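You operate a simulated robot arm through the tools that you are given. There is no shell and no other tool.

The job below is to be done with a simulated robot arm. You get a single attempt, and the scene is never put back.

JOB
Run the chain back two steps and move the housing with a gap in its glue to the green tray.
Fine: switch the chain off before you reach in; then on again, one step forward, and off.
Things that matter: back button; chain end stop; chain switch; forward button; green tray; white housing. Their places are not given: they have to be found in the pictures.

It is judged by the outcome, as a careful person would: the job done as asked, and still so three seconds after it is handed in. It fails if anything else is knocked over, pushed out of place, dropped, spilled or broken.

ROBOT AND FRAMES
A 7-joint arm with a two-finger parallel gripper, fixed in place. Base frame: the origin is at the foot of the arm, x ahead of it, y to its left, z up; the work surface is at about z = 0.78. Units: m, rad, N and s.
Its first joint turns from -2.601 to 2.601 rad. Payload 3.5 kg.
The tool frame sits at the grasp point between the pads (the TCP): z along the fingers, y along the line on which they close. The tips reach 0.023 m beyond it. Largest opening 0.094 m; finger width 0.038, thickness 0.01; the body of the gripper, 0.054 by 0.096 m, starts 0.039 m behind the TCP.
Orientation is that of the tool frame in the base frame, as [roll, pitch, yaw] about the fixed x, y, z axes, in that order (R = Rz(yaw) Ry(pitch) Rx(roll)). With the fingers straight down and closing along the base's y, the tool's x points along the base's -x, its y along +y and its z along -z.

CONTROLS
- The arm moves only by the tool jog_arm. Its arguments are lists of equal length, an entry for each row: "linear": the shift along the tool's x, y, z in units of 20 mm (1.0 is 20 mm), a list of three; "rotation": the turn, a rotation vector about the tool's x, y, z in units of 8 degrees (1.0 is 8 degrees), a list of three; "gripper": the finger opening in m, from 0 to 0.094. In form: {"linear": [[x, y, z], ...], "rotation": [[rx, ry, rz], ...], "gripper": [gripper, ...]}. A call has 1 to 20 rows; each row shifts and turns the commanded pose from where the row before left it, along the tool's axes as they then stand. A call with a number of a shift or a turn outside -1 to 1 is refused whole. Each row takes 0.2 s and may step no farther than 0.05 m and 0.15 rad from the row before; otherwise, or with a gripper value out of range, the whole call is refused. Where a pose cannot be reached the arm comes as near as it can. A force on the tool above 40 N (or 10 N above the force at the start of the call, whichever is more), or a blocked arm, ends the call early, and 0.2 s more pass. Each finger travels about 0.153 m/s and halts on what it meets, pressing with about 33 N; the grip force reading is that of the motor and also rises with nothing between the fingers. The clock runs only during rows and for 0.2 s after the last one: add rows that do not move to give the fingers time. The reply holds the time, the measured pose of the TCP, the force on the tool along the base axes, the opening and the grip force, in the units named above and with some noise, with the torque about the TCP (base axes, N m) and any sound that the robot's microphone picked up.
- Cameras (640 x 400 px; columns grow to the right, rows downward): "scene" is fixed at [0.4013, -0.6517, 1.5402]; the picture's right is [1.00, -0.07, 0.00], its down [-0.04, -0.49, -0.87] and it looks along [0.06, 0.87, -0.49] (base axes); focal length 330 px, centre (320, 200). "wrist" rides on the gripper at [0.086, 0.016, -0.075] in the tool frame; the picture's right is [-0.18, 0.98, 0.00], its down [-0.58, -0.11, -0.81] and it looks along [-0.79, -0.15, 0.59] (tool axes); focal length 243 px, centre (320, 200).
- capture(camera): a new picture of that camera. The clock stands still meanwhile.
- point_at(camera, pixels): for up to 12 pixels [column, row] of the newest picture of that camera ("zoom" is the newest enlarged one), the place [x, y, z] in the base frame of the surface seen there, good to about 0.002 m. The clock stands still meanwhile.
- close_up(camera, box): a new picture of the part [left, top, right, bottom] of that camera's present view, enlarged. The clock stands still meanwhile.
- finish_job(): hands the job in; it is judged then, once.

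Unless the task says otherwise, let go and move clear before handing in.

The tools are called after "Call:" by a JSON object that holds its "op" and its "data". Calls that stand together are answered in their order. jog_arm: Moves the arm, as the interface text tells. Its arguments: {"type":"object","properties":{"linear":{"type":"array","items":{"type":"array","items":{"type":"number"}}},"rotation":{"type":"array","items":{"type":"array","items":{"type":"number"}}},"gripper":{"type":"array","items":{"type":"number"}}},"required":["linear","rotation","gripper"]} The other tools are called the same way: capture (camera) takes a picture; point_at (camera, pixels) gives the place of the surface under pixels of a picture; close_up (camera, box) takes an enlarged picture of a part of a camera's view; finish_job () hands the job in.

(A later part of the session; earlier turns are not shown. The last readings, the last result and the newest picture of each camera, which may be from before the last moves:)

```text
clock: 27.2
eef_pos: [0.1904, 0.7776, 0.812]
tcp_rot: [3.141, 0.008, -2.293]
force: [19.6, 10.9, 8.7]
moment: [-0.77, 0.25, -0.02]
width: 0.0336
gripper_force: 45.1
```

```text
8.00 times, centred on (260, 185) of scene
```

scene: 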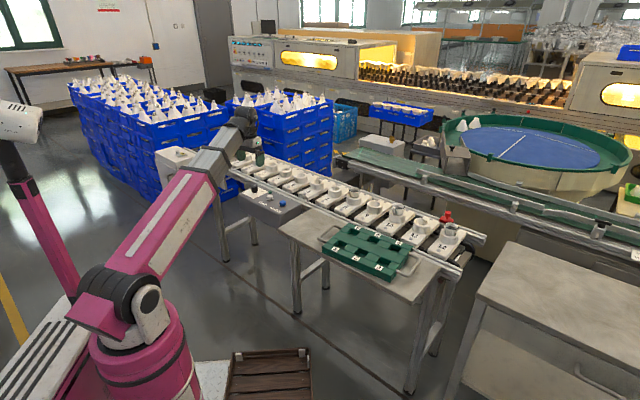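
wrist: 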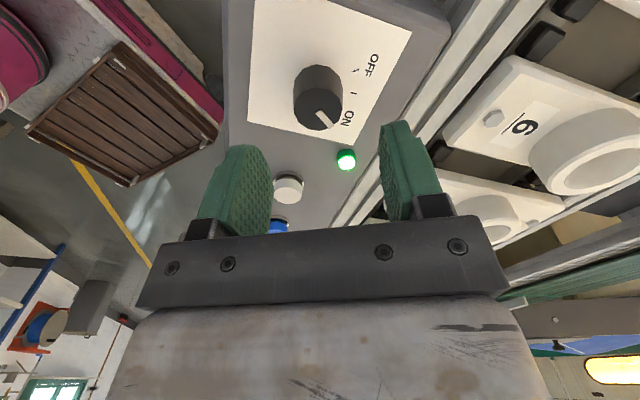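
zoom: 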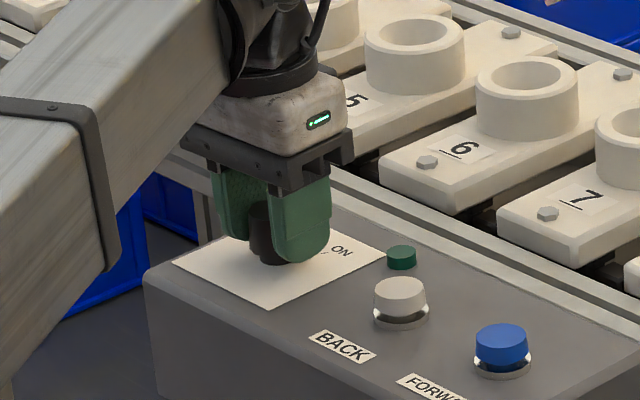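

The knob is turned back and the lamp is dark. I'll release it, lift clear, and confirm the pointer from above.

Call:
{"op": "jog_arm", "data": {"linear": [[0, 0, 0], [0, 0, 0], [0, 0, -0.5], [0, 0, -0.9], [0, 0, -0.9], [0, 0, -0.9], [0, 0, -0.9], [0, 0, -0.9], [0, 0, -0.9], [0, 0, -0.9], [0, 0, -0.9], [0, 0, -0.9]], "rotation": [[0, 0, 0], [0, 0, 0], [0, 0, 0], [0, 0, 0], [0, 0, 0], [0, 0, 0], [0, 0, 0], [0, 0, 0], [0, 0, 0], [0, 0, 0], [0, 0, 0], [0, 0, 0]], "gripper": [0.05, 0.06, 0.06, 0.06, 0.06, 0.06, 0.06, 0.06, 0.07, 0.08, 0.094, 0.094]}}

Call:
{"op": "capture", "data": {"camera": "wrist"}}

Call:
{"op": "close_up", "data": {"camera": "wrist", "box": [272, 0, 368, 60]}}

Call:
{"op": "close_up", "data": {"camera": "scene", "box": [250, 150, 490, 300]}}

```text
clock: 29.8
eef_pos: [0.1881, 0.7759, 0.9828]
tcp_rot: [3.138, 0.007, -2.295]
force: [0.6, 0.5, 0.2]
moment: [0.01, 0.02, 0.0]
width: 0.0937
gripper_force: 0.1
```

```text
taken
```

wrist: 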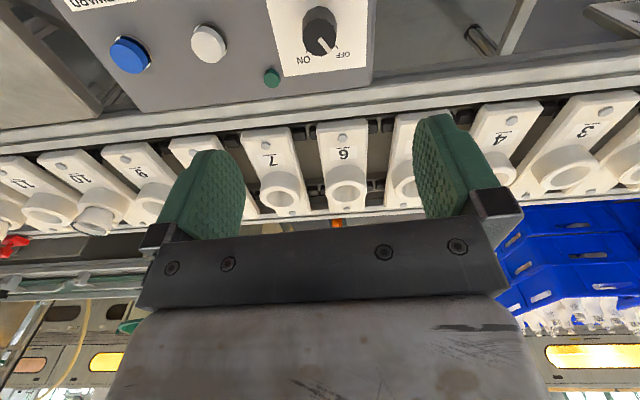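

```text
6.67 times, centred on (320, 30) of wrist
```

zoom: 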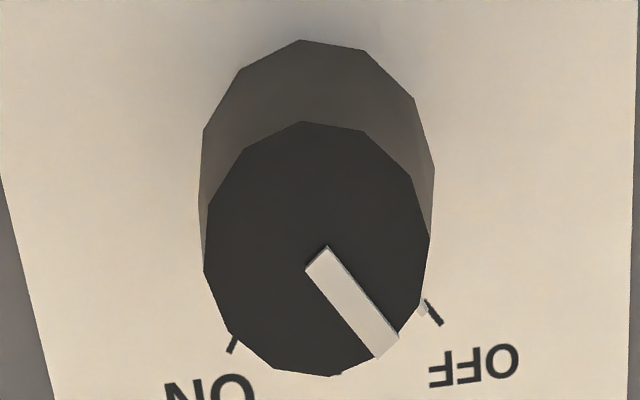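

```text
2.67 times, centred on (370, 225) of scene
```

zoom: 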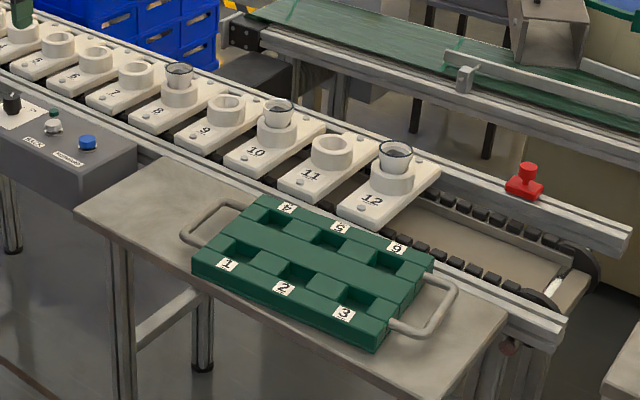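

The pointer is at OFF, the lamp at (272,77) is dark and the chain rests with pallet 10 at the former place of 8. I'll turn the tool back to about -180° yaw and travel high toward housing 10.

Call:
{"op": "jog_arm", "data": {"linear": [[0, 0, -0.2], [0, 0, -0.2], [0, 0, -0.2], [0, 0, -0.2], [0, 0, -0.2], [0, 0, -0.2], [-0.95, -0.3, 0], [-0.95, -0.3, 0], [-0.95, -0.3, 0], [-0.95, -0.3, 0], [-0.95, -0.3, 0], [-0.95, -0.3, 0], [-0.95, -0.3, 0], [-0.95, -0.3, 0], [-0.95, -0.3, 0], [-0.95, -0.3, 0], [-0.95, -0.3, 0], [-0.95, -0.3, 0], [-0.95, -0.3, 0], [-0.95, -0.3, 0]], "rotation": [[0, 0, 1.0], [0, 0, 1.0], [0, 0, 1.0], [0, 0, 1.0], [0, 0, 1.0], [0, 0, 1.0], [0, 0, 0], [0, 0, 0], [0, 0, 0], [0, 0, 0], [0, 0, 0], [0, 0, 0], [0, 0, 0], [0, 0, 0], [0, 0, 0], [0, 0, 0], [0, 0, 0], [0, 0, 0], [0, 0, 0], [0, 0, 0]], "gripper": [0.094, 0.094, 0.094, 0.094, 0.094, 0.094, 0.094, 0.094, 0.094, 0.094, 0.094, 0.094, 0.094, 0.094, 0.094, 0.094, 0.094, 0.094, 0.094, 0.094]}}

Call:
{"op": "capture", "data": {"camera": "wrist"}}

```text
clock: 34.0
eef_pos: [0.4571, 0.6936, 1.008]
tcp_rot: [3.134, 0.003, -3.132]
force: [0.1, 0.4, 0.1]
moment: [0.02, 0.01, -0.03]
width: 0.094
gripper_force: 0.0
```

```text
taken
```

wrist: 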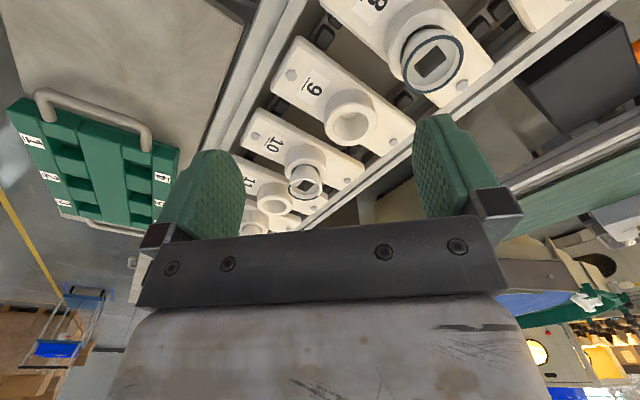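

Housing 8 at (432,58) shows a full dark ring, and housing 10 is at (305,182). I'll move nearer to look straight at housing 10's rim.

Call:
{"op": "jog_arm", "data": {"linear": [[-0.9, -0.25, 0], [-0.9, -0.25, 0], [-0.9, -0.25, 0], [-0.9, -0.25, 0], [-0.9, -0.25, 0], [-0.9, -0.25, 0], [-0.9, -0.25, 0], [-0.9, -0.25, 0]], "rotation": [[0, 0, 0], [0, 0, 0], [0, 0, 0], [0, 0, 0], [0, 0, 0], [0, 0, 0], [0, 0, 0], [0, 0, 0]], "gripper": [0.094, 0.094, 0.094, 0.094, 0.094, 0.094, 0.094, 0.094]}}

Call:
{"op": "capture", "data": {"camera": "wrist"}}

Call:
{"op": "close_up", "data": {"camera": "wrist", "box": [240, 20, 400, 120]}}

```text
clock: 35.8
eef_pos: [0.5998, 0.6548, 1.007]
tcp_rot: [3.135, 0.002, -3.131]
force: [-0.2, 0.5, -0.4]
moment: [0.01, 0.01, -0.02]
width: 0.094
gripper_force: 0.1
```

```text
taken
```

wrist: 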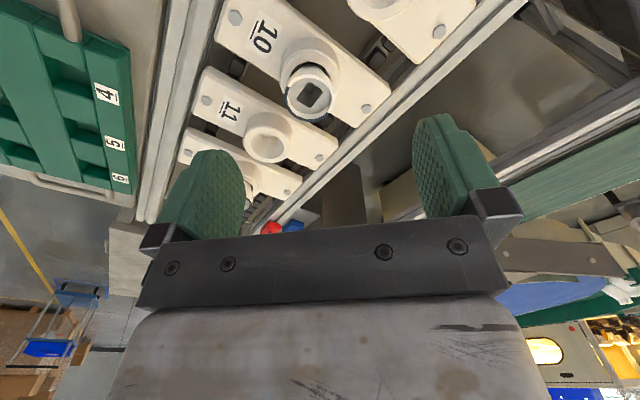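

```text
4.00 times, centred on (320, 70) of wrist
```

zoom: 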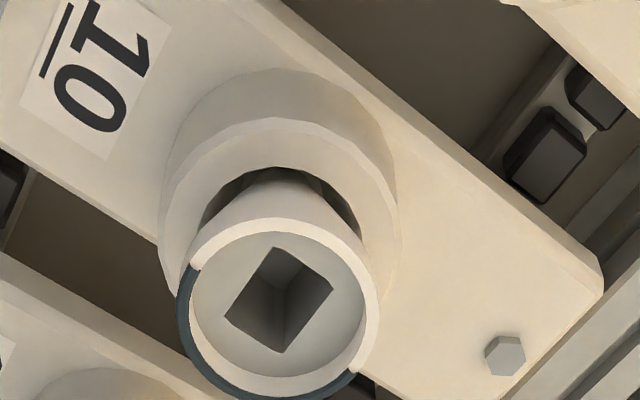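

Housing 10's glue ring is missing over the upper half of its rim in this view, so it is the right one. I'll measure its rim, height and ring socket.

Call:
{"op": "point_at", "data": {"camera": "zoom", "pixels": [[184, 310], [371, 310], [278, 226], [272, 393], [278, 330], [278, 285], [300, 195], [280, 165], [180, 220], [270, 95], [100, 200], [215, 370]]}}

Call:
{"op": "point_at", "data": {"camera": "wrist", "pixels": [[130, 55], [75, 50], [65, 100], [65, 140], [110, 160], [10, 120], [15, 60], [265, 228], [292, 228]]}}

```text
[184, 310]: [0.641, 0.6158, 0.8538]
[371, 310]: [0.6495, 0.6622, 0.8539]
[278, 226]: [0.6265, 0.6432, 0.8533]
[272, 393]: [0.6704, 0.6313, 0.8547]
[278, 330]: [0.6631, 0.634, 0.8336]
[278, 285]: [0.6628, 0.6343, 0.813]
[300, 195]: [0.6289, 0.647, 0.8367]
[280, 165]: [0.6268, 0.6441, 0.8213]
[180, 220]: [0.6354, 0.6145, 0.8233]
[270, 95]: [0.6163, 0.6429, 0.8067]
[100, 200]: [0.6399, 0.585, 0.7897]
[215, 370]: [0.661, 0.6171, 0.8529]
```

```text
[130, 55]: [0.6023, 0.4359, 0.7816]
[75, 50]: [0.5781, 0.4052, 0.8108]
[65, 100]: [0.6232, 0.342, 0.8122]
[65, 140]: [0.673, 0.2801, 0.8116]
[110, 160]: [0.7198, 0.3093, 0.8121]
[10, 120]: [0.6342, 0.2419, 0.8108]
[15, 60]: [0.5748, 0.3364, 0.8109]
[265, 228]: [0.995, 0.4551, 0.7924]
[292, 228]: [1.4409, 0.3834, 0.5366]
```

The rim centre is (0.648, 0.6375) at z 0.854 with a diameter of about 0.048, and the socket ring's top is at z 0.823. Before picking, I'll measure the tray's pockets in a scene close-up.

Call:
{"op": "close_up", "data": {"camera": "scene", "box": [316, 215, 412, 275]}}

```text
6.67 times, centred on (364, 245) of scene
```

zoom: 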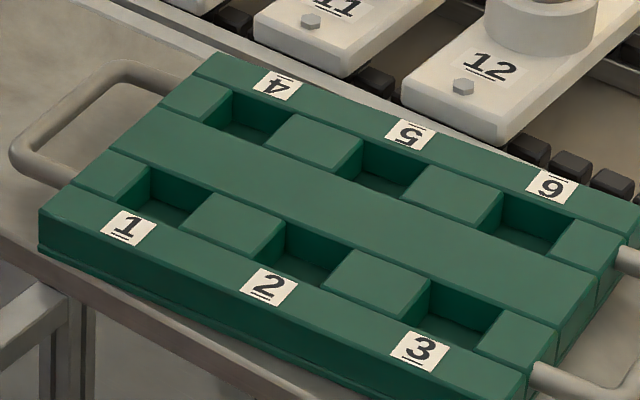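

The pocket edges are visible; I'll measure the top corners around pocket 5 and pocket 2 plus their floors.

Call:
{"op": "point_at", "data": {"camera": "zoom", "pixels": [[357, 148], [339, 172], [428, 168], [408, 193], [378, 183], [395, 160], [283, 228], [262, 258], [350, 255], [328, 282], [300, 265], [370, 140]]}}

Call:
{"op": "point_at", "data": {"camera": "zoom", "pixels": [[232, 95], [216, 120], [284, 118], [266, 142], [250, 128], [148, 163], [127, 190], [202, 195], [183, 220], [165, 208]]}}

```text
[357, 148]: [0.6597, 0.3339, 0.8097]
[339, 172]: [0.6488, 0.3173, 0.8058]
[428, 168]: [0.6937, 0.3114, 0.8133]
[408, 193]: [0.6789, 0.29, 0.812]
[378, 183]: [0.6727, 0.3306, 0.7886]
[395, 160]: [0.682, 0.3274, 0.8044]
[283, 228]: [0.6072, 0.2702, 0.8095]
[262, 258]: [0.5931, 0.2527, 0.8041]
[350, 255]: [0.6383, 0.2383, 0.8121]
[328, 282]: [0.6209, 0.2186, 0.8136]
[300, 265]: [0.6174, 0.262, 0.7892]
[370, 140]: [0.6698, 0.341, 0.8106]
```

```text
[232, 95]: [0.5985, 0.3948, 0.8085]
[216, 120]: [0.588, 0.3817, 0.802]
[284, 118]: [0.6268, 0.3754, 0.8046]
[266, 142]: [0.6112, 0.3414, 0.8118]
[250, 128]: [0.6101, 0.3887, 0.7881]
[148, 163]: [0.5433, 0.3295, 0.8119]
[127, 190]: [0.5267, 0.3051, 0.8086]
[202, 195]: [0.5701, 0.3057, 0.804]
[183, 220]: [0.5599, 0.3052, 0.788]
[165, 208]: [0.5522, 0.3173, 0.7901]
```

Pocket 5's opening is about 0.041 m square, centred near (0.670, 0.312), with its floor at z 0.789 and the tray top at 0.8115. Now I'll go above housing 10 with open fingers, stopping with the tips above its rim.

Call:
{"op": "jog_arm", "data": {"linear": [[-0.8, -0.3, 0.3], [-0.8, -0.3, 0.7], [-0.8, -0.29, 0.8], [0, 0, 0.9], [0, 0, 0.9], [0, 0, 0.9], [0, 0, 0.8]], "rotation": [[0, 0, 0], [0, 0, 0], [0, 0, 0], [0, 0, 0], [0, 0, 0], [0, 0, 0], [0, 0, 0]], "gripper": [0.094, 0.094, 0.094, 0.094, 0.094, 0.094, 0.094]}}

Call:
{"op": "capture", "data": {"camera": "wrist"}}

Call:
{"op": "close_up", "data": {"camera": "scene", "box": [310, 140, 420, 209]}}

```text
clock: 37.4
eef_pos: [0.6497, 0.6404, 0.9031]
tcp_rot: [3.134, 0.003, -3.133]
force: [-0.5, -0.6, 0.1]
moment: [-0.01, -0.01, -0.02]
width: 0.0941
gripper_force: 0.1
```

```text
taken
```

wrist: 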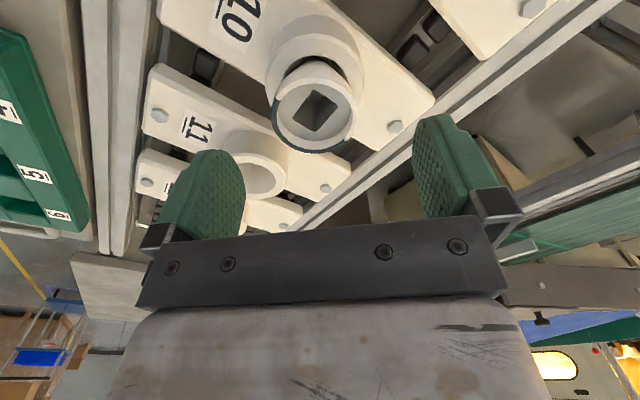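

```text
5.80 times, centred on (365, 174) of scene
```

zoom: 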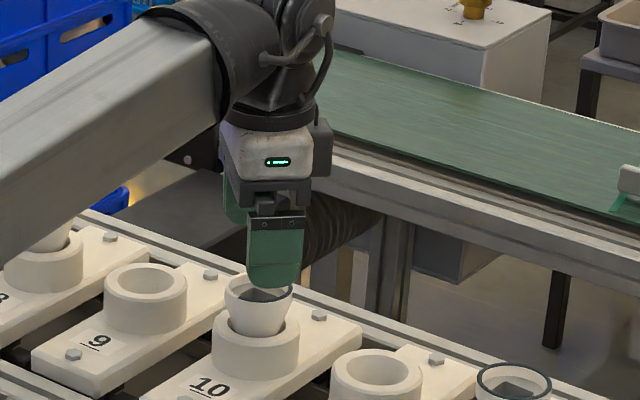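

The cup lies between the fingers, its rim around (315,107) in the wrist picture. I'll refine its centre before lowering.

Call:
{"op": "close_up", "data": {"camera": "wrist", "box": [240, 50, 400, 150]}}

Call:
{"op": "point_at", "data": {"camera": "zoom", "pixels": [[138, 240], [458, 240], [300, 85], [300, 395], [135, 220], [300, 55]]}}

```text
4.00 times, centred on (320, 100) of wrist
```

zoom: 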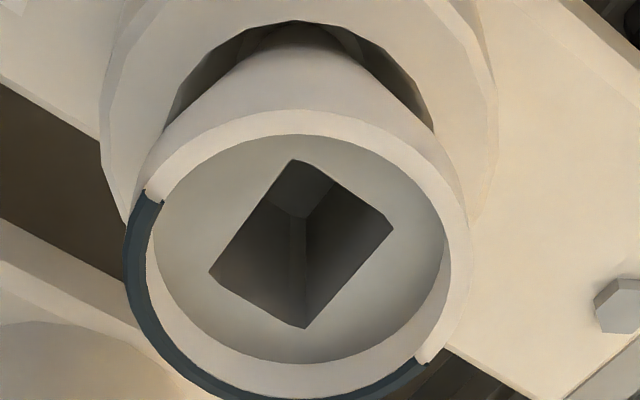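

```text
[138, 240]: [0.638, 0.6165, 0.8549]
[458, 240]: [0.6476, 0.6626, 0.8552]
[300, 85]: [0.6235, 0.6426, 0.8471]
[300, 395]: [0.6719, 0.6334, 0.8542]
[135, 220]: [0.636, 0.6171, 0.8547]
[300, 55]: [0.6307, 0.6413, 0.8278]
```

The refined centre is (0.648, 0.638) with a rim diameter of about 0.050. I'll lower to TCP z about 0.851, keeping the tips above the socket ring at 0.823, and close gently on the cup.

Call:
{"op": "jog_arm", "data": {"linear": [[0.07, -0.1, 0.6], [0, 0, 0.7], [0, 0, 0.7], [0, 0, 0.6], [0, 0, 0], [0, 0, 0], [0, 0, 0], [0, 0, 0], [0, 0, 0], [0, 0, 0]], "rotation": [[0, 0, 0], [0, 0, 0], [0, 0, 0], [0, 0, 0], [0, 0, 0], [0, 0, 0], [0, 0, 0], [0, 0, 0], [0, 0, 0], [0, 0, 0]], "gripper": [0.094, 0.094, 0.094, 0.094, 0.094, 0.08, 0.065, 0.055, 0.045, 0.035]}}

Call:
{"op": "close_up", "data": {"camera": "scene", "box": [310, 140, 420, 209]}}

Call:
{"op": "capture", "data": {"camera": "wrist"}}

```text
clock: 39.6
eef_pos: [0.6479, 0.6364, 0.8477]
tcp_rot: [3.134, 0.001, -3.132]
force: [-0.1, -0.3, 0.8]
moment: [-0.01, -0.03, 0.05]
width: 0.0512
gripper_force: 33.3
```

```text
5.80 times, centred on (365, 174) of scene
```

zoom: 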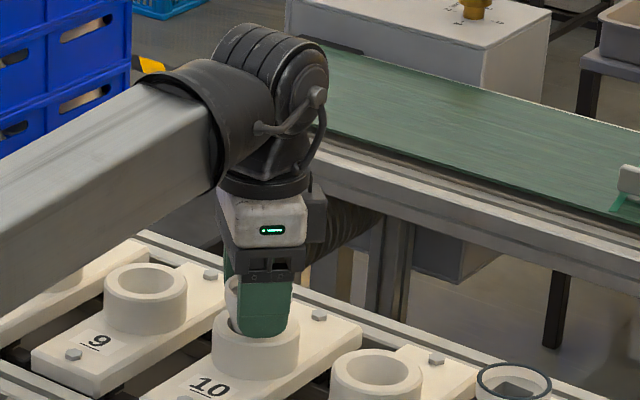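

```text
taken
```

wrist: 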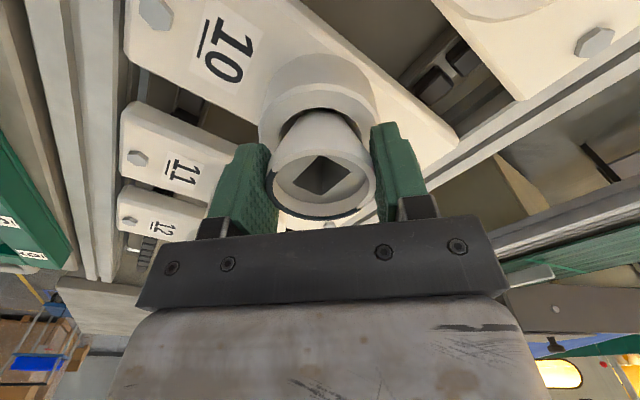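

The fingers hold the cup at an opening of 0.0512 with almost no side force. I'll lift straight up slowly at first, then higher, and look.

Call:
{"op": "jog_arm", "data": {"linear": [[0, 0, 0], [0, 0, -0.2], [0, 0, -0.4], [0, 0, -0.5], [0, 0, -0.6], [0, 0, -0.7], [0, 0, -0.8], [0, 0, -0.8], [0, 0, -0.8], [0, 0, -0.5]], "rotation": [[0, 0, 0], [0, 0, 0], [0, 0, 0], [0, 0, 0], [0, 0, 0], [0, 0, 0], [0, 0, 0], [0, 0, 0], [0, 0, 0], [0, 0, 0]], "gripper": [0.035, 0.035, 0.035, 0.035, 0.035, 0.035, 0.035, 0.035, 0.035, 0.035]}}

Call:
{"op": "close_up", "data": {"camera": "scene", "box": [310, 120, 420, 189]}}

Call:
{"op": "capture", "data": {"camera": "wrist"}}

```text
clock: 41.8
eef_pos: [0.6478, 0.6386, 0.9568]
tcp_rot: [3.134, 0.003, -3.133]
force: [0.4, -0.3, -0.3]
moment: [0.01, 0.03, 0.0]
width: 0.0509
gripper_force: 32.8
```

```text
5.80 times, centred on (365, 154) of scene
```

zoom: 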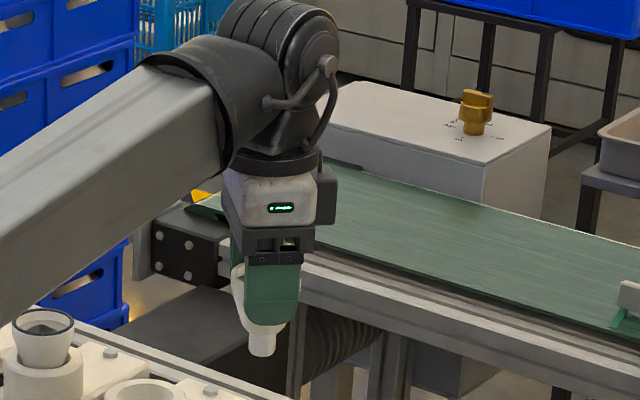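

```text
taken
```

wrist: 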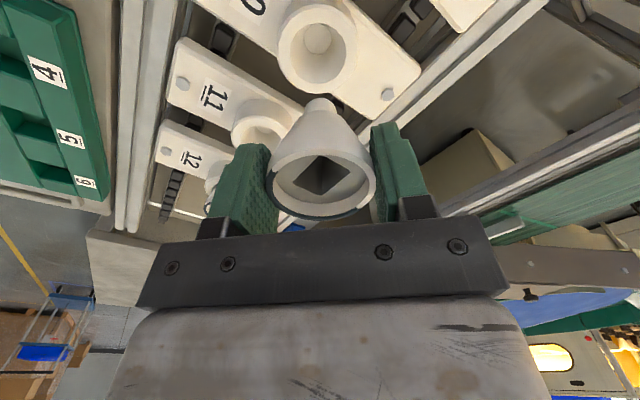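

The cup hangs upright between the fingers, with a narrow stub at its bottom end at (262,345) of the scene zoom. I'll measure its profile to see how it will sit in a pocket.

Call:
{"op": "close_up", "data": {"camera": "scene", "box": [340, 150, 380, 190]}}

Call:
{"op": "point_at", "data": {"camera": "wrist", "pixels": [[318, 103], [308, 103], [335, 103], [318, 115], [318, 130], [318, 150], [275, 165], [320, 40], [345, 40], [288, 45]]}}

```text
10.00 times, centred on (360, 170) of scene
```

zoom: 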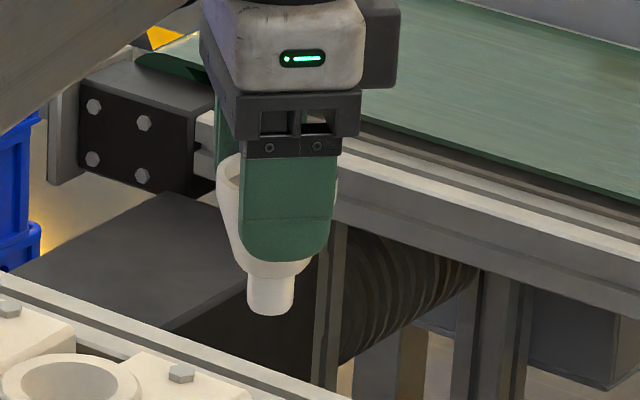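

```text
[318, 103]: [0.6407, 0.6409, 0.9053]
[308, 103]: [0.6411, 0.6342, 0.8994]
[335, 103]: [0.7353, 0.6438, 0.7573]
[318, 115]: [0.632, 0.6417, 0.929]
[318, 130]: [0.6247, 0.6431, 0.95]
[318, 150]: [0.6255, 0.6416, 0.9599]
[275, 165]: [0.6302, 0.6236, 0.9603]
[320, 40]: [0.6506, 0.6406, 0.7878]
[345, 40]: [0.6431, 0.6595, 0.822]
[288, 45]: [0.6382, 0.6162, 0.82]
```

Call:
{"op": "point_at", "data": {"camera": "zoom", "pixels": [[270, 312], [270, 300], [250, 295], [290, 295], [270, 275], [248, 268], [305, 265], [228, 170], [225, 215]]}}

```text
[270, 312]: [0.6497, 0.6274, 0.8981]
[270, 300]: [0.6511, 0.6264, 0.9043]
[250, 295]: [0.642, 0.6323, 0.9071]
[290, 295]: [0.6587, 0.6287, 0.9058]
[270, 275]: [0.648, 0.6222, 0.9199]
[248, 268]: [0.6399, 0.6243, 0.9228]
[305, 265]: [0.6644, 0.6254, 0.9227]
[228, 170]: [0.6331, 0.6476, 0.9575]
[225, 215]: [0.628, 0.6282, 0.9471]
```

The cup is about 0.0655 m tall with a 0.020 m stub at z 0.898 and its rim at 0.963, so it stood on the socket floor at about 0.788, nearly the same height as the pocket floor. I'll raise it a little and carry it over to above pocket 5.

Call:
{"op": "jog_arm", "data": {"linear": [[0, 0, -0.5], [0, 0, -0.75], [-0.055, -0.5, -0.25], [-0.055, -0.96, 0], [-0.055, -0.96, 0], [-0.055, -0.96, 0], [-0.055, -0.96, 0], [-0.055, -0.96, 0], [-0.055, -0.96, 0], [-0.055, -0.96, 0], [-0.055, -0.96, 0], [-0.055, -0.96, 0], [-0.055, -0.96, 0], [-0.055, -0.96, 0], [-0.055, -0.96, 0], [-0.055, -0.96, 0], [-0.055, -0.96, 0], [-0.055, -0.96, 0], [-0.055, -0.9, 0], [-0.055, -0.5, 0]], "rotation": [[0, 0, 0], [0, 0, 0], [0, 0, 0], [0, 0, 0], [0, 0, 0], [0, 0, 0], [0, 0, 0], [0, 0, 0], [0, 0, 0], [0, 0, 0], [0, 0, 0], [0, 0, 0], [0, 0, 0], [0, 0, 0], [0, 0, 0.5], [0, 0, 0.5], [0, 0, 0.5], [0, 0, 0.5], [0, 0, 0.5], [0, 0, 0.5]], "gripper": [0.035, 0.035, 0.035, 0.035, 0.035, 0.035, 0.035, 0.035, 0.035, 0.035, 0.035, 0.035, 0.035, 0.035, 0.035, 0.035, 0.035, 0.035, 0.035, 0.035]}}

Call:
{"op": "capture", "data": {"camera": "wrist"}}

Call:
{"op": "capture", "data": {"camera": "scene"}}

```text
clock: 46.0
eef_pos: [0.6521, 0.3099, 0.9835]
tcp_rot: [3.136, -0.002, 2.73]
force: [0.1, 1.0, -0.8]
moment: [-0.01, 0.0, 0.01]
width: 0.0508
gripper_force: 32.6
```

```text
taken
```

wrist: 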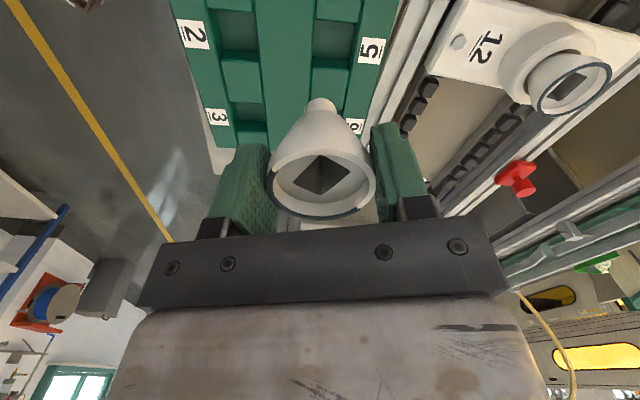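

```text
taken
```

scene: 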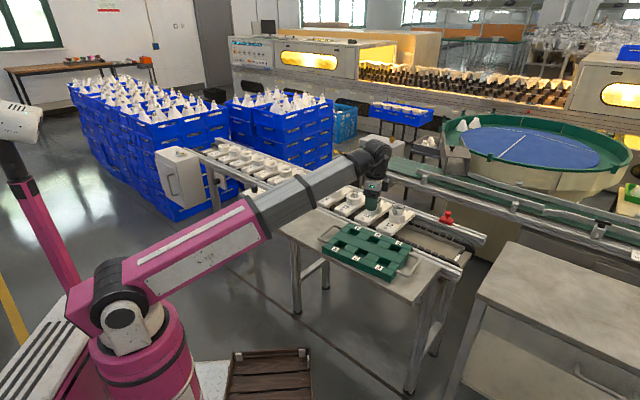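

The cup is still upright, and pocket 5 shows at about (330,50) in the wrist picture beside the tool axis. I'll zoom in and measure its corners.

Call:
{"op": "close_up", "data": {"camera": "wrist", "box": [260, 0, 420, 100]}}

```text
4.00 times, centred on (340, 50) of wrist
```

zoom: 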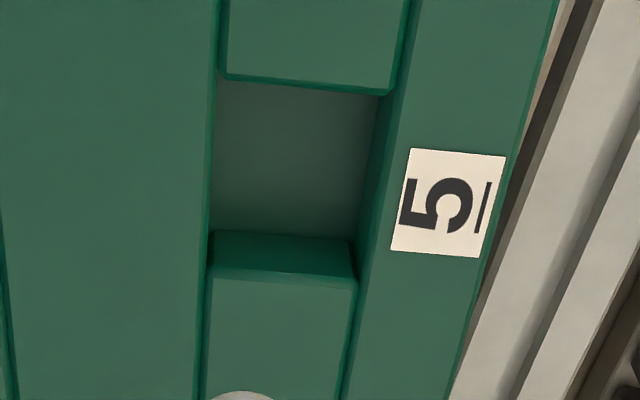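

The pocket's outline is at (222,75), (393,95), (357,280) and (208,268) in this zoom. I'll get those points and the floor.

Call:
{"op": "point_at", "data": {"camera": "zoom", "pixels": [[228, 68], [388, 84], [352, 288], [214, 278], [208, 150], [398, 130], [208, 230], [372, 240], [290, 120], [290, 200], [240, 160], [345, 160]]}}

```text
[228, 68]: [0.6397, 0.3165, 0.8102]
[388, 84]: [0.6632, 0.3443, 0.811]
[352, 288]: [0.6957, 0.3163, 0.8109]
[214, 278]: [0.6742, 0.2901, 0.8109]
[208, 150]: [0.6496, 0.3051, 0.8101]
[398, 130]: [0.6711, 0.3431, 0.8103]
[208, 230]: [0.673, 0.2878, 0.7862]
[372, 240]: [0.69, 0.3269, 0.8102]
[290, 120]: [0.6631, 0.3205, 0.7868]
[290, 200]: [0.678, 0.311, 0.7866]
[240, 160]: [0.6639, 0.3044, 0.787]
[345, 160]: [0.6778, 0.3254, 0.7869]
```

Pocket 5's centre is (0.668, 0.317), about 0.040 by 0.043 m, floor at z 0.787. I'll centre the cup over it and descend to TCP z about 0.90, then check the alignment.

Call:
{"op": "jog_arm", "data": {"linear": [[-0.27, 0.31, 0], [-0.28, 0.31, 0.3], [0, 0, 0.7], [0, 0, 0.8], [0, 0, 0.8], [0, 0, 0.8], [0, 0, 0.7], [0, 0, 0]], "rotation": [[0, 0, 0], [0, 0, 0], [0, 0, 0], [0, 0, 0], [0, 0, 0], [0, 0, 0], [0, 0, 0], [0, 0, 0]], "gripper": [0.035, 0.035, 0.035, 0.035, 0.035, 0.035, 0.035, 0.035]}}

Call:
{"op": "capture", "data": {"camera": "wrist"}}

Call:
{"op": "close_up", "data": {"camera": "scene", "box": [316, 200, 428, 270]}}

```text
clock: 47.8
eef_pos: [0.6682, 0.3196, 0.9013]
tcp_rot: [3.135, 0.0, 2.73]
force: [-1.2, 0.9, -0.7]
moment: [-0.03, 0.02, -0.01]
width: 0.0509
gripper_force: 32.7
```

```text
taken
```

wrist: 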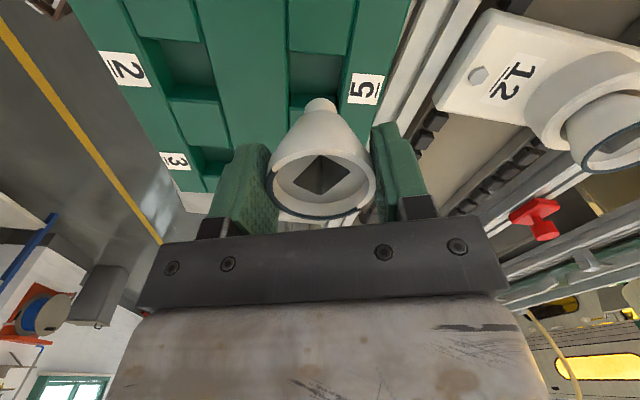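

```text
5.71 times, centred on (372, 235) of scene
```

zoom: 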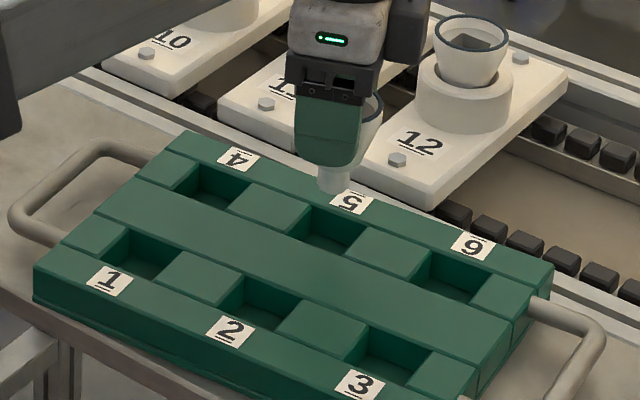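

The stub at (320,103) points at pocket 5, whose opening spans columns 289–343 in the wrist picture. I'll measure the pocket edges once more for a final small correction.

Call:
{"op": "close_up", "data": {"camera": "wrist", "box": [256, 40, 384, 120]}}

Call:
{"op": "point_at", "data": {"camera": "zoom", "pixels": [[168, 60], [425, 75], [155, 150], [428, 150], [155, 255], [415, 250], [320, 310], [300, 330], [345, 330]]}}

```text
5.00 times, centred on (320, 80) of wrist
```

zoom: 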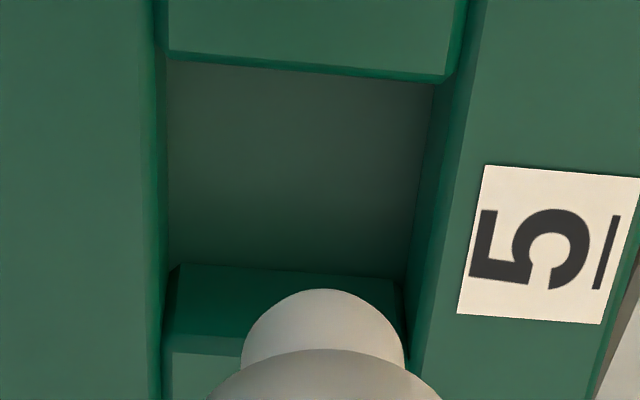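

```text
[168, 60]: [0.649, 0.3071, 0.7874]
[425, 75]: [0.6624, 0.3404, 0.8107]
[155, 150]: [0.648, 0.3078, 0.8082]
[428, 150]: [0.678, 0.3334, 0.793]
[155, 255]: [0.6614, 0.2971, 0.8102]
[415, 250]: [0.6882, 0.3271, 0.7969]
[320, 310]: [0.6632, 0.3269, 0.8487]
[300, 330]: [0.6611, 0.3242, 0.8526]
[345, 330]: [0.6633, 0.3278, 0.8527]
```

The stub lies on the tool axis and the pocket centre is about 2.4 mm toward -ty, matching the readings. I'll correct that and lower to just above the pocket floor.

Call:
{"op": "jog_arm", "data": {"linear": [[0.05, -0.12, 0], [0, 0, 0.4], [0, 0, 0.5], [0, 0, 0.5], [0, 0, 0.5], [0, 0, 0.4], [0, 0, 0.15], [0, 0, 0]], "rotation": [[0, 0, 0], [0, 0, 0], [0, 0, 0], [0, 0, 0], [0, 0, 0], [0, 0, 0], [0, 0, 0], [0, 0, 0]], "gripper": [0.035, 0.035, 0.035, 0.035, 0.035, 0.035, 0.035, 0.035]}}

Call:
{"op": "close_up", "data": {"camera": "scene", "box": [316, 200, 428, 270]}}

Call:
{"op": "capture", "data": {"camera": "wrist"}}

```text
clock: 49.6
eef_pos: [0.667, 0.3178, 0.8527]
tcp_rot: [3.135, 0.001, 2.731]
force: [-0.3, -0.3, -0.7]
moment: [-0.02, 0.02, -0.02]
width: 0.0507
gripper_force: 33.4
```

```text
5.71 times, centred on (372, 235) of scene
```

zoom: 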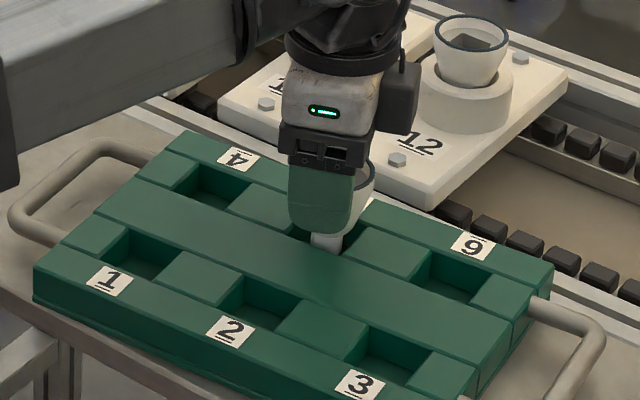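

```text
taken
```

wrist: 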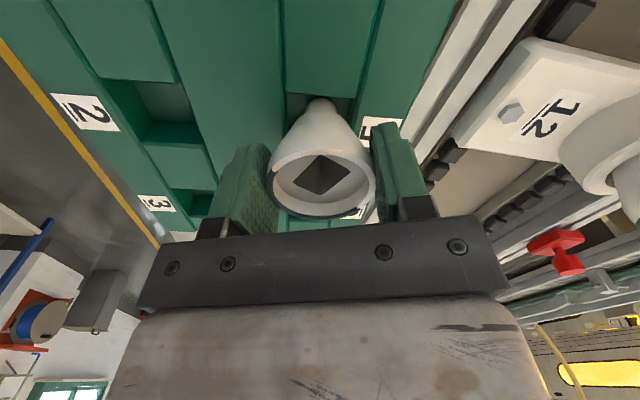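

The stub is inside pocket 5 with no contact force yet. I'll lower in 1 mm steps and watch for the floor.

Call:
{"op": "jog_arm", "data": {"linear": [[0, 0, 0.05], [0, 0, 0.05], [0, 0, 0.05], [0, 0, 0.05], [0, 0, 0]], "rotation": [[0, 0, 0], [0, 0, 0], [0, 0, 0], [0, 0, 0], [0, 0, 0]], "gripper": [0.035, 0.035, 0.035, 0.035, 0.035]}}

```text
clock: 50.8
eef_pos: [0.6673, 0.3176, 0.8496]
tcp_rot: [3.134, 0.0, 2.732]
force: [0.6, 0.2, 0.0]
moment: [-0.01, 0.0, 0.01]
width: 0.0508
gripper_force: 32.9
```

No contact at TCP z 0.8496 yet. I'll continue down a little further in 1 mm steps.

Call:
{"op": "jog_arm", "data": {"linear": [[0, 0, 0.05], [0, 0, 0.05], [0, 0, 0]], "rotation": [[0, 0, 0], [0, 0, 0], [0, 0, 0]], "gripper": [0.035, 0.035, 0.035]}}

```text
clock: 51.6
eef_pos: [0.667, 0.3174, 0.8477]
tcp_rot: [3.133, -0.001, 2.732]
force: [0.2, -1.3, 19.9]
moment: [-0.09, 0.01, 0.0]
width: 0.051
gripper_force: 33.2
```

The floor was met at z 0.8477 with about 20 N. I'll ease off half a millimetre, open slowly and let the cup stand.

Call:
{"op": "jog_arm", "data": {"linear": [[0, 0, -0.02], [0, 0, 0], [0, 0, 0], [0, 0, 0], [0, 0, 0], [0, 0, 0], [0, 0, 0], [0, 0, 0]], "rotation": [[0, 0, 0], [0, 0, 0], [0, 0, 0], [0, 0, 0], [0, 0, 0], [0, 0, 0], [0, 0, 0], [0, 0, 0]], "gripper": [0.035, 0.052, 0.056, 0.06, 0.066, 0.074, 0.082, 0.082]}}

Call:
{"op": "capture", "data": {"camera": "wrist"}}

Call:
{"op": "close_up", "data": {"camera": "scene", "box": [316, 200, 428, 270]}}

```text
clock: 53.4
eef_pos: [0.6674, 0.3183, 0.8481]
tcp_rot: [3.134, 0.0, 2.731]
force: [0.1, -0.2, -0.7]
moment: [0.02, 0.01, -0.01]
width: 0.082
gripper_force: 0.0
```

```text
taken
```

wrist: 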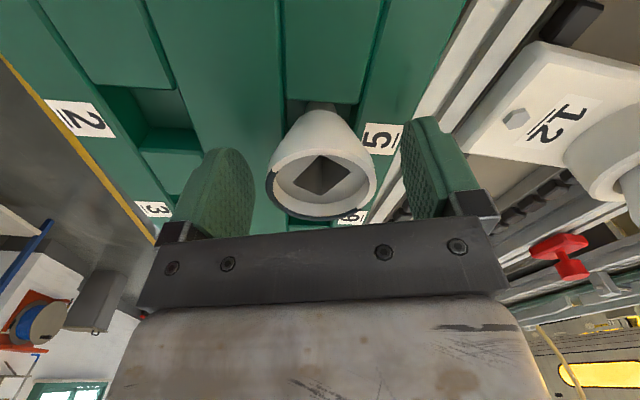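

```text
5.71 times, centred on (372, 235) of scene
```

zoom: 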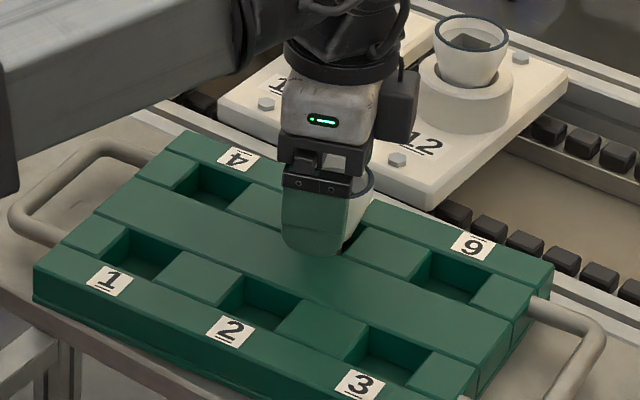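

The cup stands by itself at (320,165), clear of both fingers. I'll lift straight up and look at it.

Call:
{"op": "jog_arm", "data": {"linear": [[0, 0, -0.3], [0, 0, -0.6], [0, 0, -0.9], [0, 0, -0.9], [0, 0, -0.9], [0, 0, -0.9], [0, 0, -0.9], [0, 0, -0.9]], "rotation": [[0, 0, 0], [0, 0, 0], [0, 0, 0], [0, 0, 0], [0, 0, 0], [0, 0, 0], [0, 0, 0], [0, 0, 0]], "gripper": [0.088, 0.088, 0.088, 0.088, 0.088, 0.088, 0.088, 0.088]}}

Call:
{"op": "capture", "data": {"camera": "wrist"}}

Call:
{"op": "close_up", "data": {"camera": "scene", "box": [316, 200, 428, 270]}}

```text
clock: 55.2
eef_pos: [0.6666, 0.3179, 0.9715]
tcp_rot: [3.135, 0.001, 2.73]
force: [-0.3, -0.2, -0.4]
moment: [0.01, 0.0, 0.02]
width: 0.088
gripper_force: 0.1
```

```text
taken
```

wrist: 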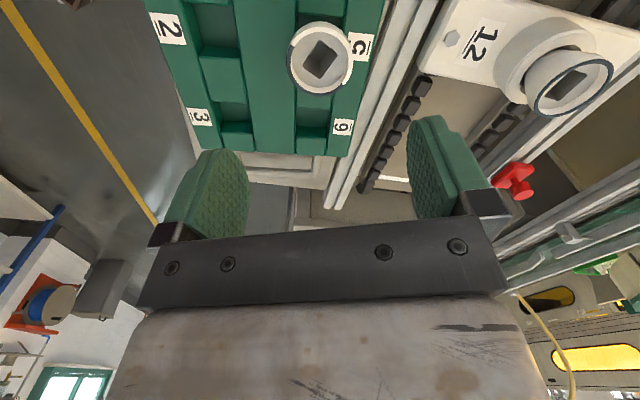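

```text
5.71 times, centred on (372, 235) of scene
```

zoom: 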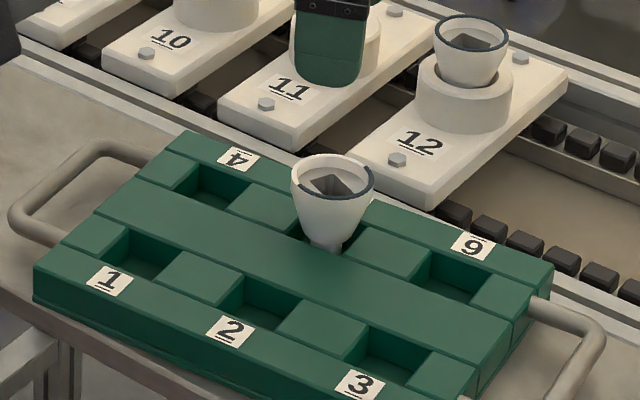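

The housing stands upright in pocket 5 of the green tray, and nothing else moved. I'll raise and travel back toward the control panel.

Call:
{"op": "jog_arm", "data": {"linear": [[0.5, 0.19, -0.5], [0.94, 0.35, -0.5], [0.94, 0.35, -0.5], [0.94, 0.35, 0], [0.94, 0.35, 0], [0.94, 0.35, 0], [0.94, 0.35, 0], [0.94, 0.35, 0], [0.94, 0.35, 0], [0.94, 0.35, 0], [0.94, 0.35, 0], [0.94, 0.35, 0], [0.94, 0.35, 0], [0.94, 0.35, 0], [0.94, 0.35, 0], [0.94, 0.35, 0], [0.94, 0.35, 0], [0, 0, 0], [0, 0, 0], [0, 0, 0]], "rotation": [[0, 0, 0], [0, 0, 0], [0, 0, 0], [0, 0, 0], [0, 0, 0], [0, 0, 0], [0, 0, 0], [0, 0, 0], [0, 0, 0], [0, 0, 0], [0, 0, 0], [0, 0, 0], [0, 0, 0], [0, 0, 0], [0, 0, 0], [0, 0, 0], [0, 0, 0], [0, 0, -0.98], [0, 0, -0.98], [0, 0, -0.98]], "gripper": [0.088, 0.088, 0.088, 0.08, 0.07, 0.06, 0.06, 0.06, 0.06, 0.06, 0.06, 0.06, 0.06, 0.06, 0.06, 0.06, 0.06, 0.06, 0.06, 0.06]}}

```text
clock: 59.4
eef_pos: [0.4268, 0.5474, 1.0047]
tcp_rot: [3.135, 0.001, -3.138]
force: [-0.3, 0.0, -0.2]
moment: [-0.02, -0.04, -0.01]
width: 0.0599
gripper_force: 0.0
```

The tool is at (0.427, 0.547, 1.005) with yaw about -180°. I'll continue to above the knob and turn back to about -132° yaw for the next ON turn.

Call:
{"op": "jog_arm", "data": {"linear": [[0.911, 0.885, 0], [0.911, 0.885, 0], [0.911, 0.885, 0], [0.911, 0.885, 0], [0.911, 0.885, 0], [0.911, 0.885, 0], [0.911, 0.885, 0], [0.911, 0.885, 0], [0.911, 0.885, 0], [0.911, 0.885, 0], [0.911, 0.885, 0], [0.911, 0.885, 0], [0.911, 0.885, 0], [0, 0, 0], [0, 0, 0], [0, 0, 0], [0, 0, 0], [0, 0, 0], [0, 0, 0]], "rotation": [[0, 0, 0], [0, 0, 0], [0, 0, 0], [0, 0, 0], [0, 0, 0], [0, 0, 0], [0, 0, 0], [0, 0, 0], [0, 0, 0], [0, 0, 0], [0, 0, 0], [0, 0, 0], [0, 0, 0], [0, 0, -1.0], [0, 0, -1.0], [0, 0, -1.0], [0, 0, -1.0], [0, 0, -1.0], [0, 0, -1.0]], "gripper": [0.06, 0.06, 0.06, 0.06, 0.06, 0.06, 0.06, 0.06, 0.06, 0.06, 0.06, 0.06, 0.06, 0.06, 0.06, 0.06, 0.06, 0.06, 0.06]}}

Call:
{"op": "capture", "data": {"camera": "wrist"}}

Call:
{"op": "capture", "data": {"camera": "scene"}}

```text
clock: 63.4
eef_pos: [0.1916, 0.7764, 1.0061]
tcp_rot: [3.137, 0.007, -2.3]
force: [0.1, -0.3, 0.0]
moment: [0.0, -0.04, -0.02]
width: 0.0601
gripper_force: 0.1
```

```text
taken
```

wrist: 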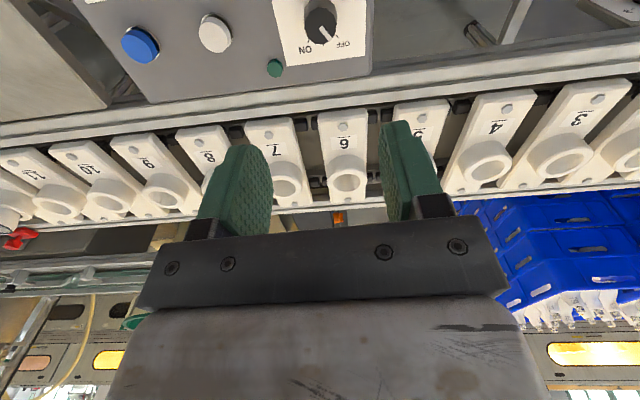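

```text
taken
```

scene: 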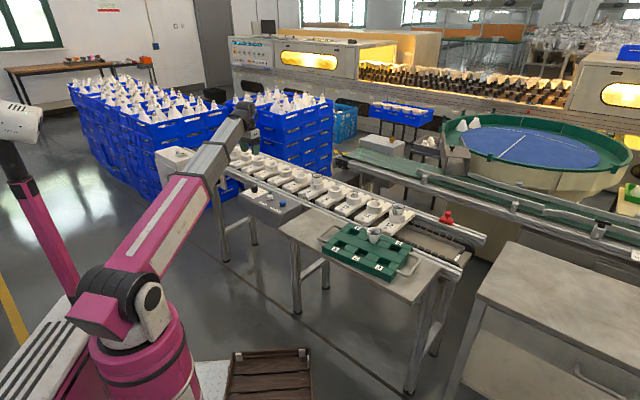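

The pointer still shows OFF at (320,25) and the tool is over the knob again. I'll descend to just above it and verify the alignment.

Call:
{"op": "jog_arm", "data": {"linear": [[0, 0.05, 0.6], [0, 0, 0.9], [0, 0, 0.9], [0, 0, 0.9], [0, 0, 0.9], [0, 0, 0.9], [0, 0, 0.9], [0, 0, 0.65], [0, 0, 0]], "rotation": [[0, 0, 0], [0, 0, 0], [0, 0, 0], [0, 0, 0], [0, 0, 0], [0, 0, 0], [0, 0, 0], [0, 0, 0], [0, 0, 0]], "gripper": [0.06, 0.06, 0.06, 0.06, 0.06, 0.06, 0.06, 0.06, 0.06]}}

Call:
{"op": "close_up", "data": {"camera": "wrist", "box": [240, 50, 400, 150]}}

```text
clock: 65.4
eef_pos: [0.1898, 0.7774, 0.8723]
tcp_rot: [3.138, 0.006, -2.302]
force: [-0.6, -0.5, 0.0]
moment: [-0.01, 0.0, -0.01]
width: 0.0602
gripper_force: 0.0
```

```text
4.00 times, centred on (320, 100) of wrist
```

zoom: 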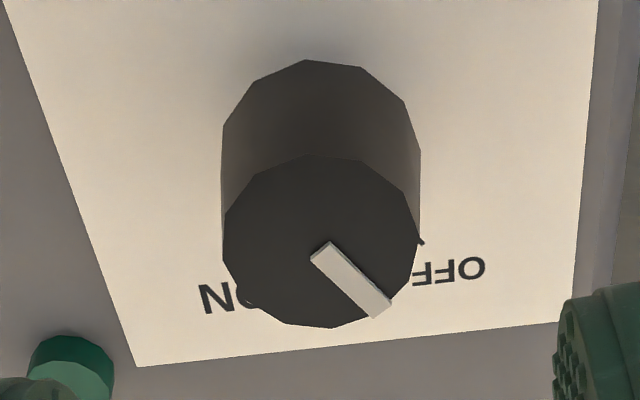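

The knob is centred at (320,110) under the tool. I'll lower, grip and begin turning it toward ON.

Call:
{"op": "jog_arm", "data": {"linear": [[0, 0, 0.7], [0, 0, 0.8], [0, 0, 0.8], [0, 0, 0.7], [0, 0, 0], [0, 0, 0], [0, 0, 0], [0, 0, 0], [0, 0, 0], [0, 0, 0], [0, 0, 0], [0, 0, 0]], "rotation": [[0, 0, 0], [0, 0, 0], [0, 0, 0], [0, 0, 0], [0, 0, 0], [0, 0, 0], [0, 0, 0], [0, 0, 0], [0, 0, 0.95], [0, 0, 0.95], [0, 0, 0.95], [0, 0, 0.95]], "gripper": [0.06, 0.06, 0.06, 0.06, 0.06, 0.035, 0.02, 0.02, 0.02, 0.02, 0.02, 0.02]}}

```text
clock: 68.0
eef_pos: [0.1901, 0.7784, 0.8119]
tcp_rot: [3.139, 0.002, -2.836]
force: [-1.3, -10.0, -12.0]
moment: [-0.09, -1.27, 0.0]
width: 0.034
gripper_force: 45.0
```

The knob turned about 31° with only about 10 N of side force. I'll turn the remaining 38° and look at the lamp.

Call:
{"op": "jog_arm", "data": {"linear": [[0, -0.03, 0], [0, 0, 0], [0, 0, 0], [0, 0, 0], [0, 0, 0], [0, 0, 0]], "rotation": [[0, 0, 0.95], [0, 0, 0.95], [0, 0, 0.95], [0, 0, 0.95], [0, 0, 0.95], [0, 0, 0]], "gripper": [0.02, 0.02, 0.02, 0.02, 0.02, 0.02]}}

Call:
{"op": "close_up", "data": {"camera": "scene", "box": [220, 160, 300, 210]}}

```text
clock: 69.4
eef_pos: [0.1901, 0.7781, 0.8122]
tcp_rot: [3.135, -0.001, 2.784]
force: [-1.7, -5.5, -13.4]
moment: [-0.87, -0.79, -0.08]
width: 0.0337
gripper_force: 45.1
heard: click
```

```text
8.00 times, centred on (260, 185) of scene
```

zoom: 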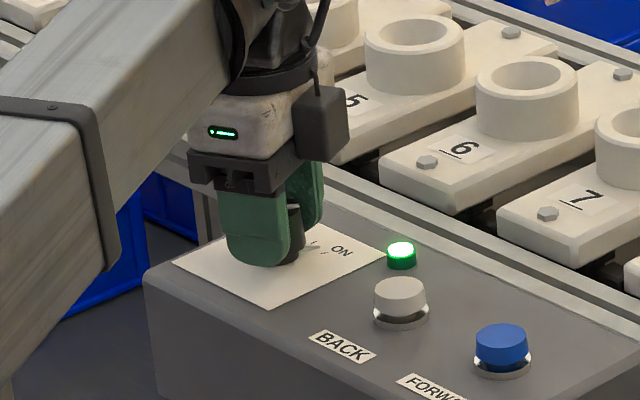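

Click heard and the lamp is lit: the chain is on. I'll release the knob, lift, close the fingers and go above the FORWARD button.

Call:
{"op": "jog_arm", "data": {"linear": [[0, 0, 0], [0, 0, 0], [0, 0, -0.5], [0, 0, -0.9], [0, 0, -0.9], [0, 0, -0.9], [-0.978, -0.441, 0], [-0.978, -0.441, 0], [-0.978, -0.441, 0], [-0.978, -0.441, 0], [-0.978, -0.441, 0], [-0.978, -0.441, 0], [-0.978, -0.441, 0], [-0.978, -0.441, 0], [-0.978, -0.441, 0], [0, 0, 0]], "rotation": [[0, 0, 0], [0, 0, 0], [0, 0, 0], [0, 0, 0], [0, 0, 0], [0, 0, 0], [0, 0, 0], [0, 0, 0], [0, 0, 0], [0, 0, 0], [0, 0, 0], [0, 0, 0], [0, 0, 0], [0, 0, 0], [0, 0, 0], [0, 0, 0]], "gripper": [0.05, 0.06, 0.06, 0.06, 0.06, 0.06, 0.05, 0.03, 0.02, 0.0, 0.0, 0.0, 0.0, 0.0, 0.0, 0.0]}}

Call:
{"op": "capture", "data": {"camera": "wrist"}}

Call:
{"op": "close_up", "data": {"camera": "wrist", "box": [256, 50, 384, 130]}}

```text
clock: 72.8
eef_pos: [0.3281, 0.642, 0.8754]
tcp_rot: [3.135, 0.001, 2.787]
force: [-0.7, 0.5, -0.4]
moment: [0.03, -0.01, 0.01]
width: 0.0001
gripper_force: 32.8
```

```text
taken
```

wrist: 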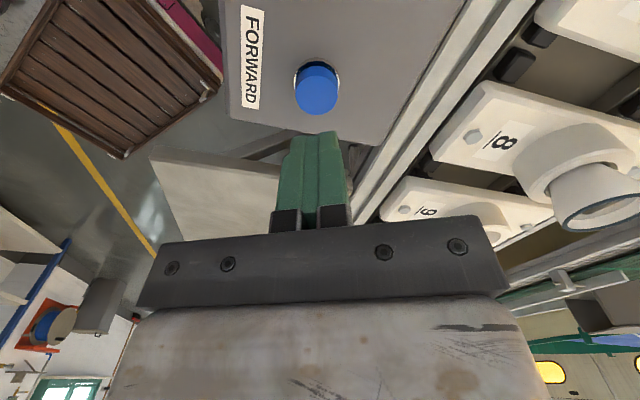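

```text
5.00 times, centred on (320, 90) of wrist
```

zoom: 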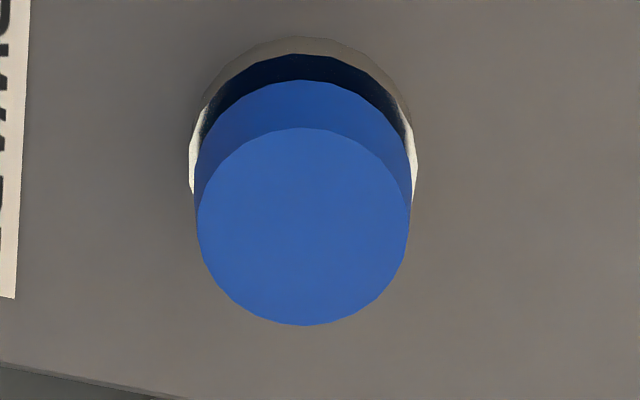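

The FORWARD button's centre is at (317,95), about 2 mm to the side of the tool axis. I'll correct and press it once, then wait for the chain to settle.

Call:
{"op": "jog_arm", "data": {"linear": [[-0.05, -0.1, 0.6], [0, 0, 0.8], [0, 0, 0.8], [0, 0, 0.15], [0, 0, 0.15], [0, 0, 0.15], [0, 0, 0.2], [0, 0, 0], [0, 0, -0.6], [0, 0, -0.6], [0, 0, 0], [0, 0, 0], [0, 0, 0], [0, 0, 0], [0, 0, 0], [0, 0, 0], [0, 0, 0]], "rotation": [[0, 0, 0], [0, 0, 0], [0, 0, 0], [0, 0, 0], [0, 0, 0], [0, 0, 0], [0, 0, 0], [0, 0, 0], [0, 0, 0], [0, 0, 0], [0, 0, 0], [0, 0, 0], [0, 0, 0], [0, 0, 0], [0, 0, 0], [0, 0, 0], [0, 0, 0]], "gripper": [0, 0, 0, 0, 0, 0, 0, 0, 0, 0, 0, 0, 0, 0, 0, 0, 0]}}

Call:
{"op": "close_up", "data": {"camera": "scene", "box": [250, 150, 490, 300]}}

```text
clock: 76.4
eef_pos: [0.3287, 0.6409, 0.8427]
tcp_rot: [3.135, 0.0, 2.788]
force: [-0.2, 0.5, -0.2]
moment: [-0.02, 0.0, 0.01]
width: 0.0001
gripper_force: 32.6
heard: click
```

```text
2.67 times, centred on (370, 225) of scene
```

zoom: 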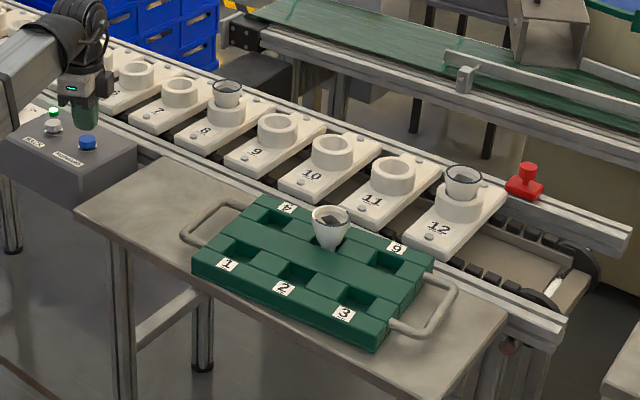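

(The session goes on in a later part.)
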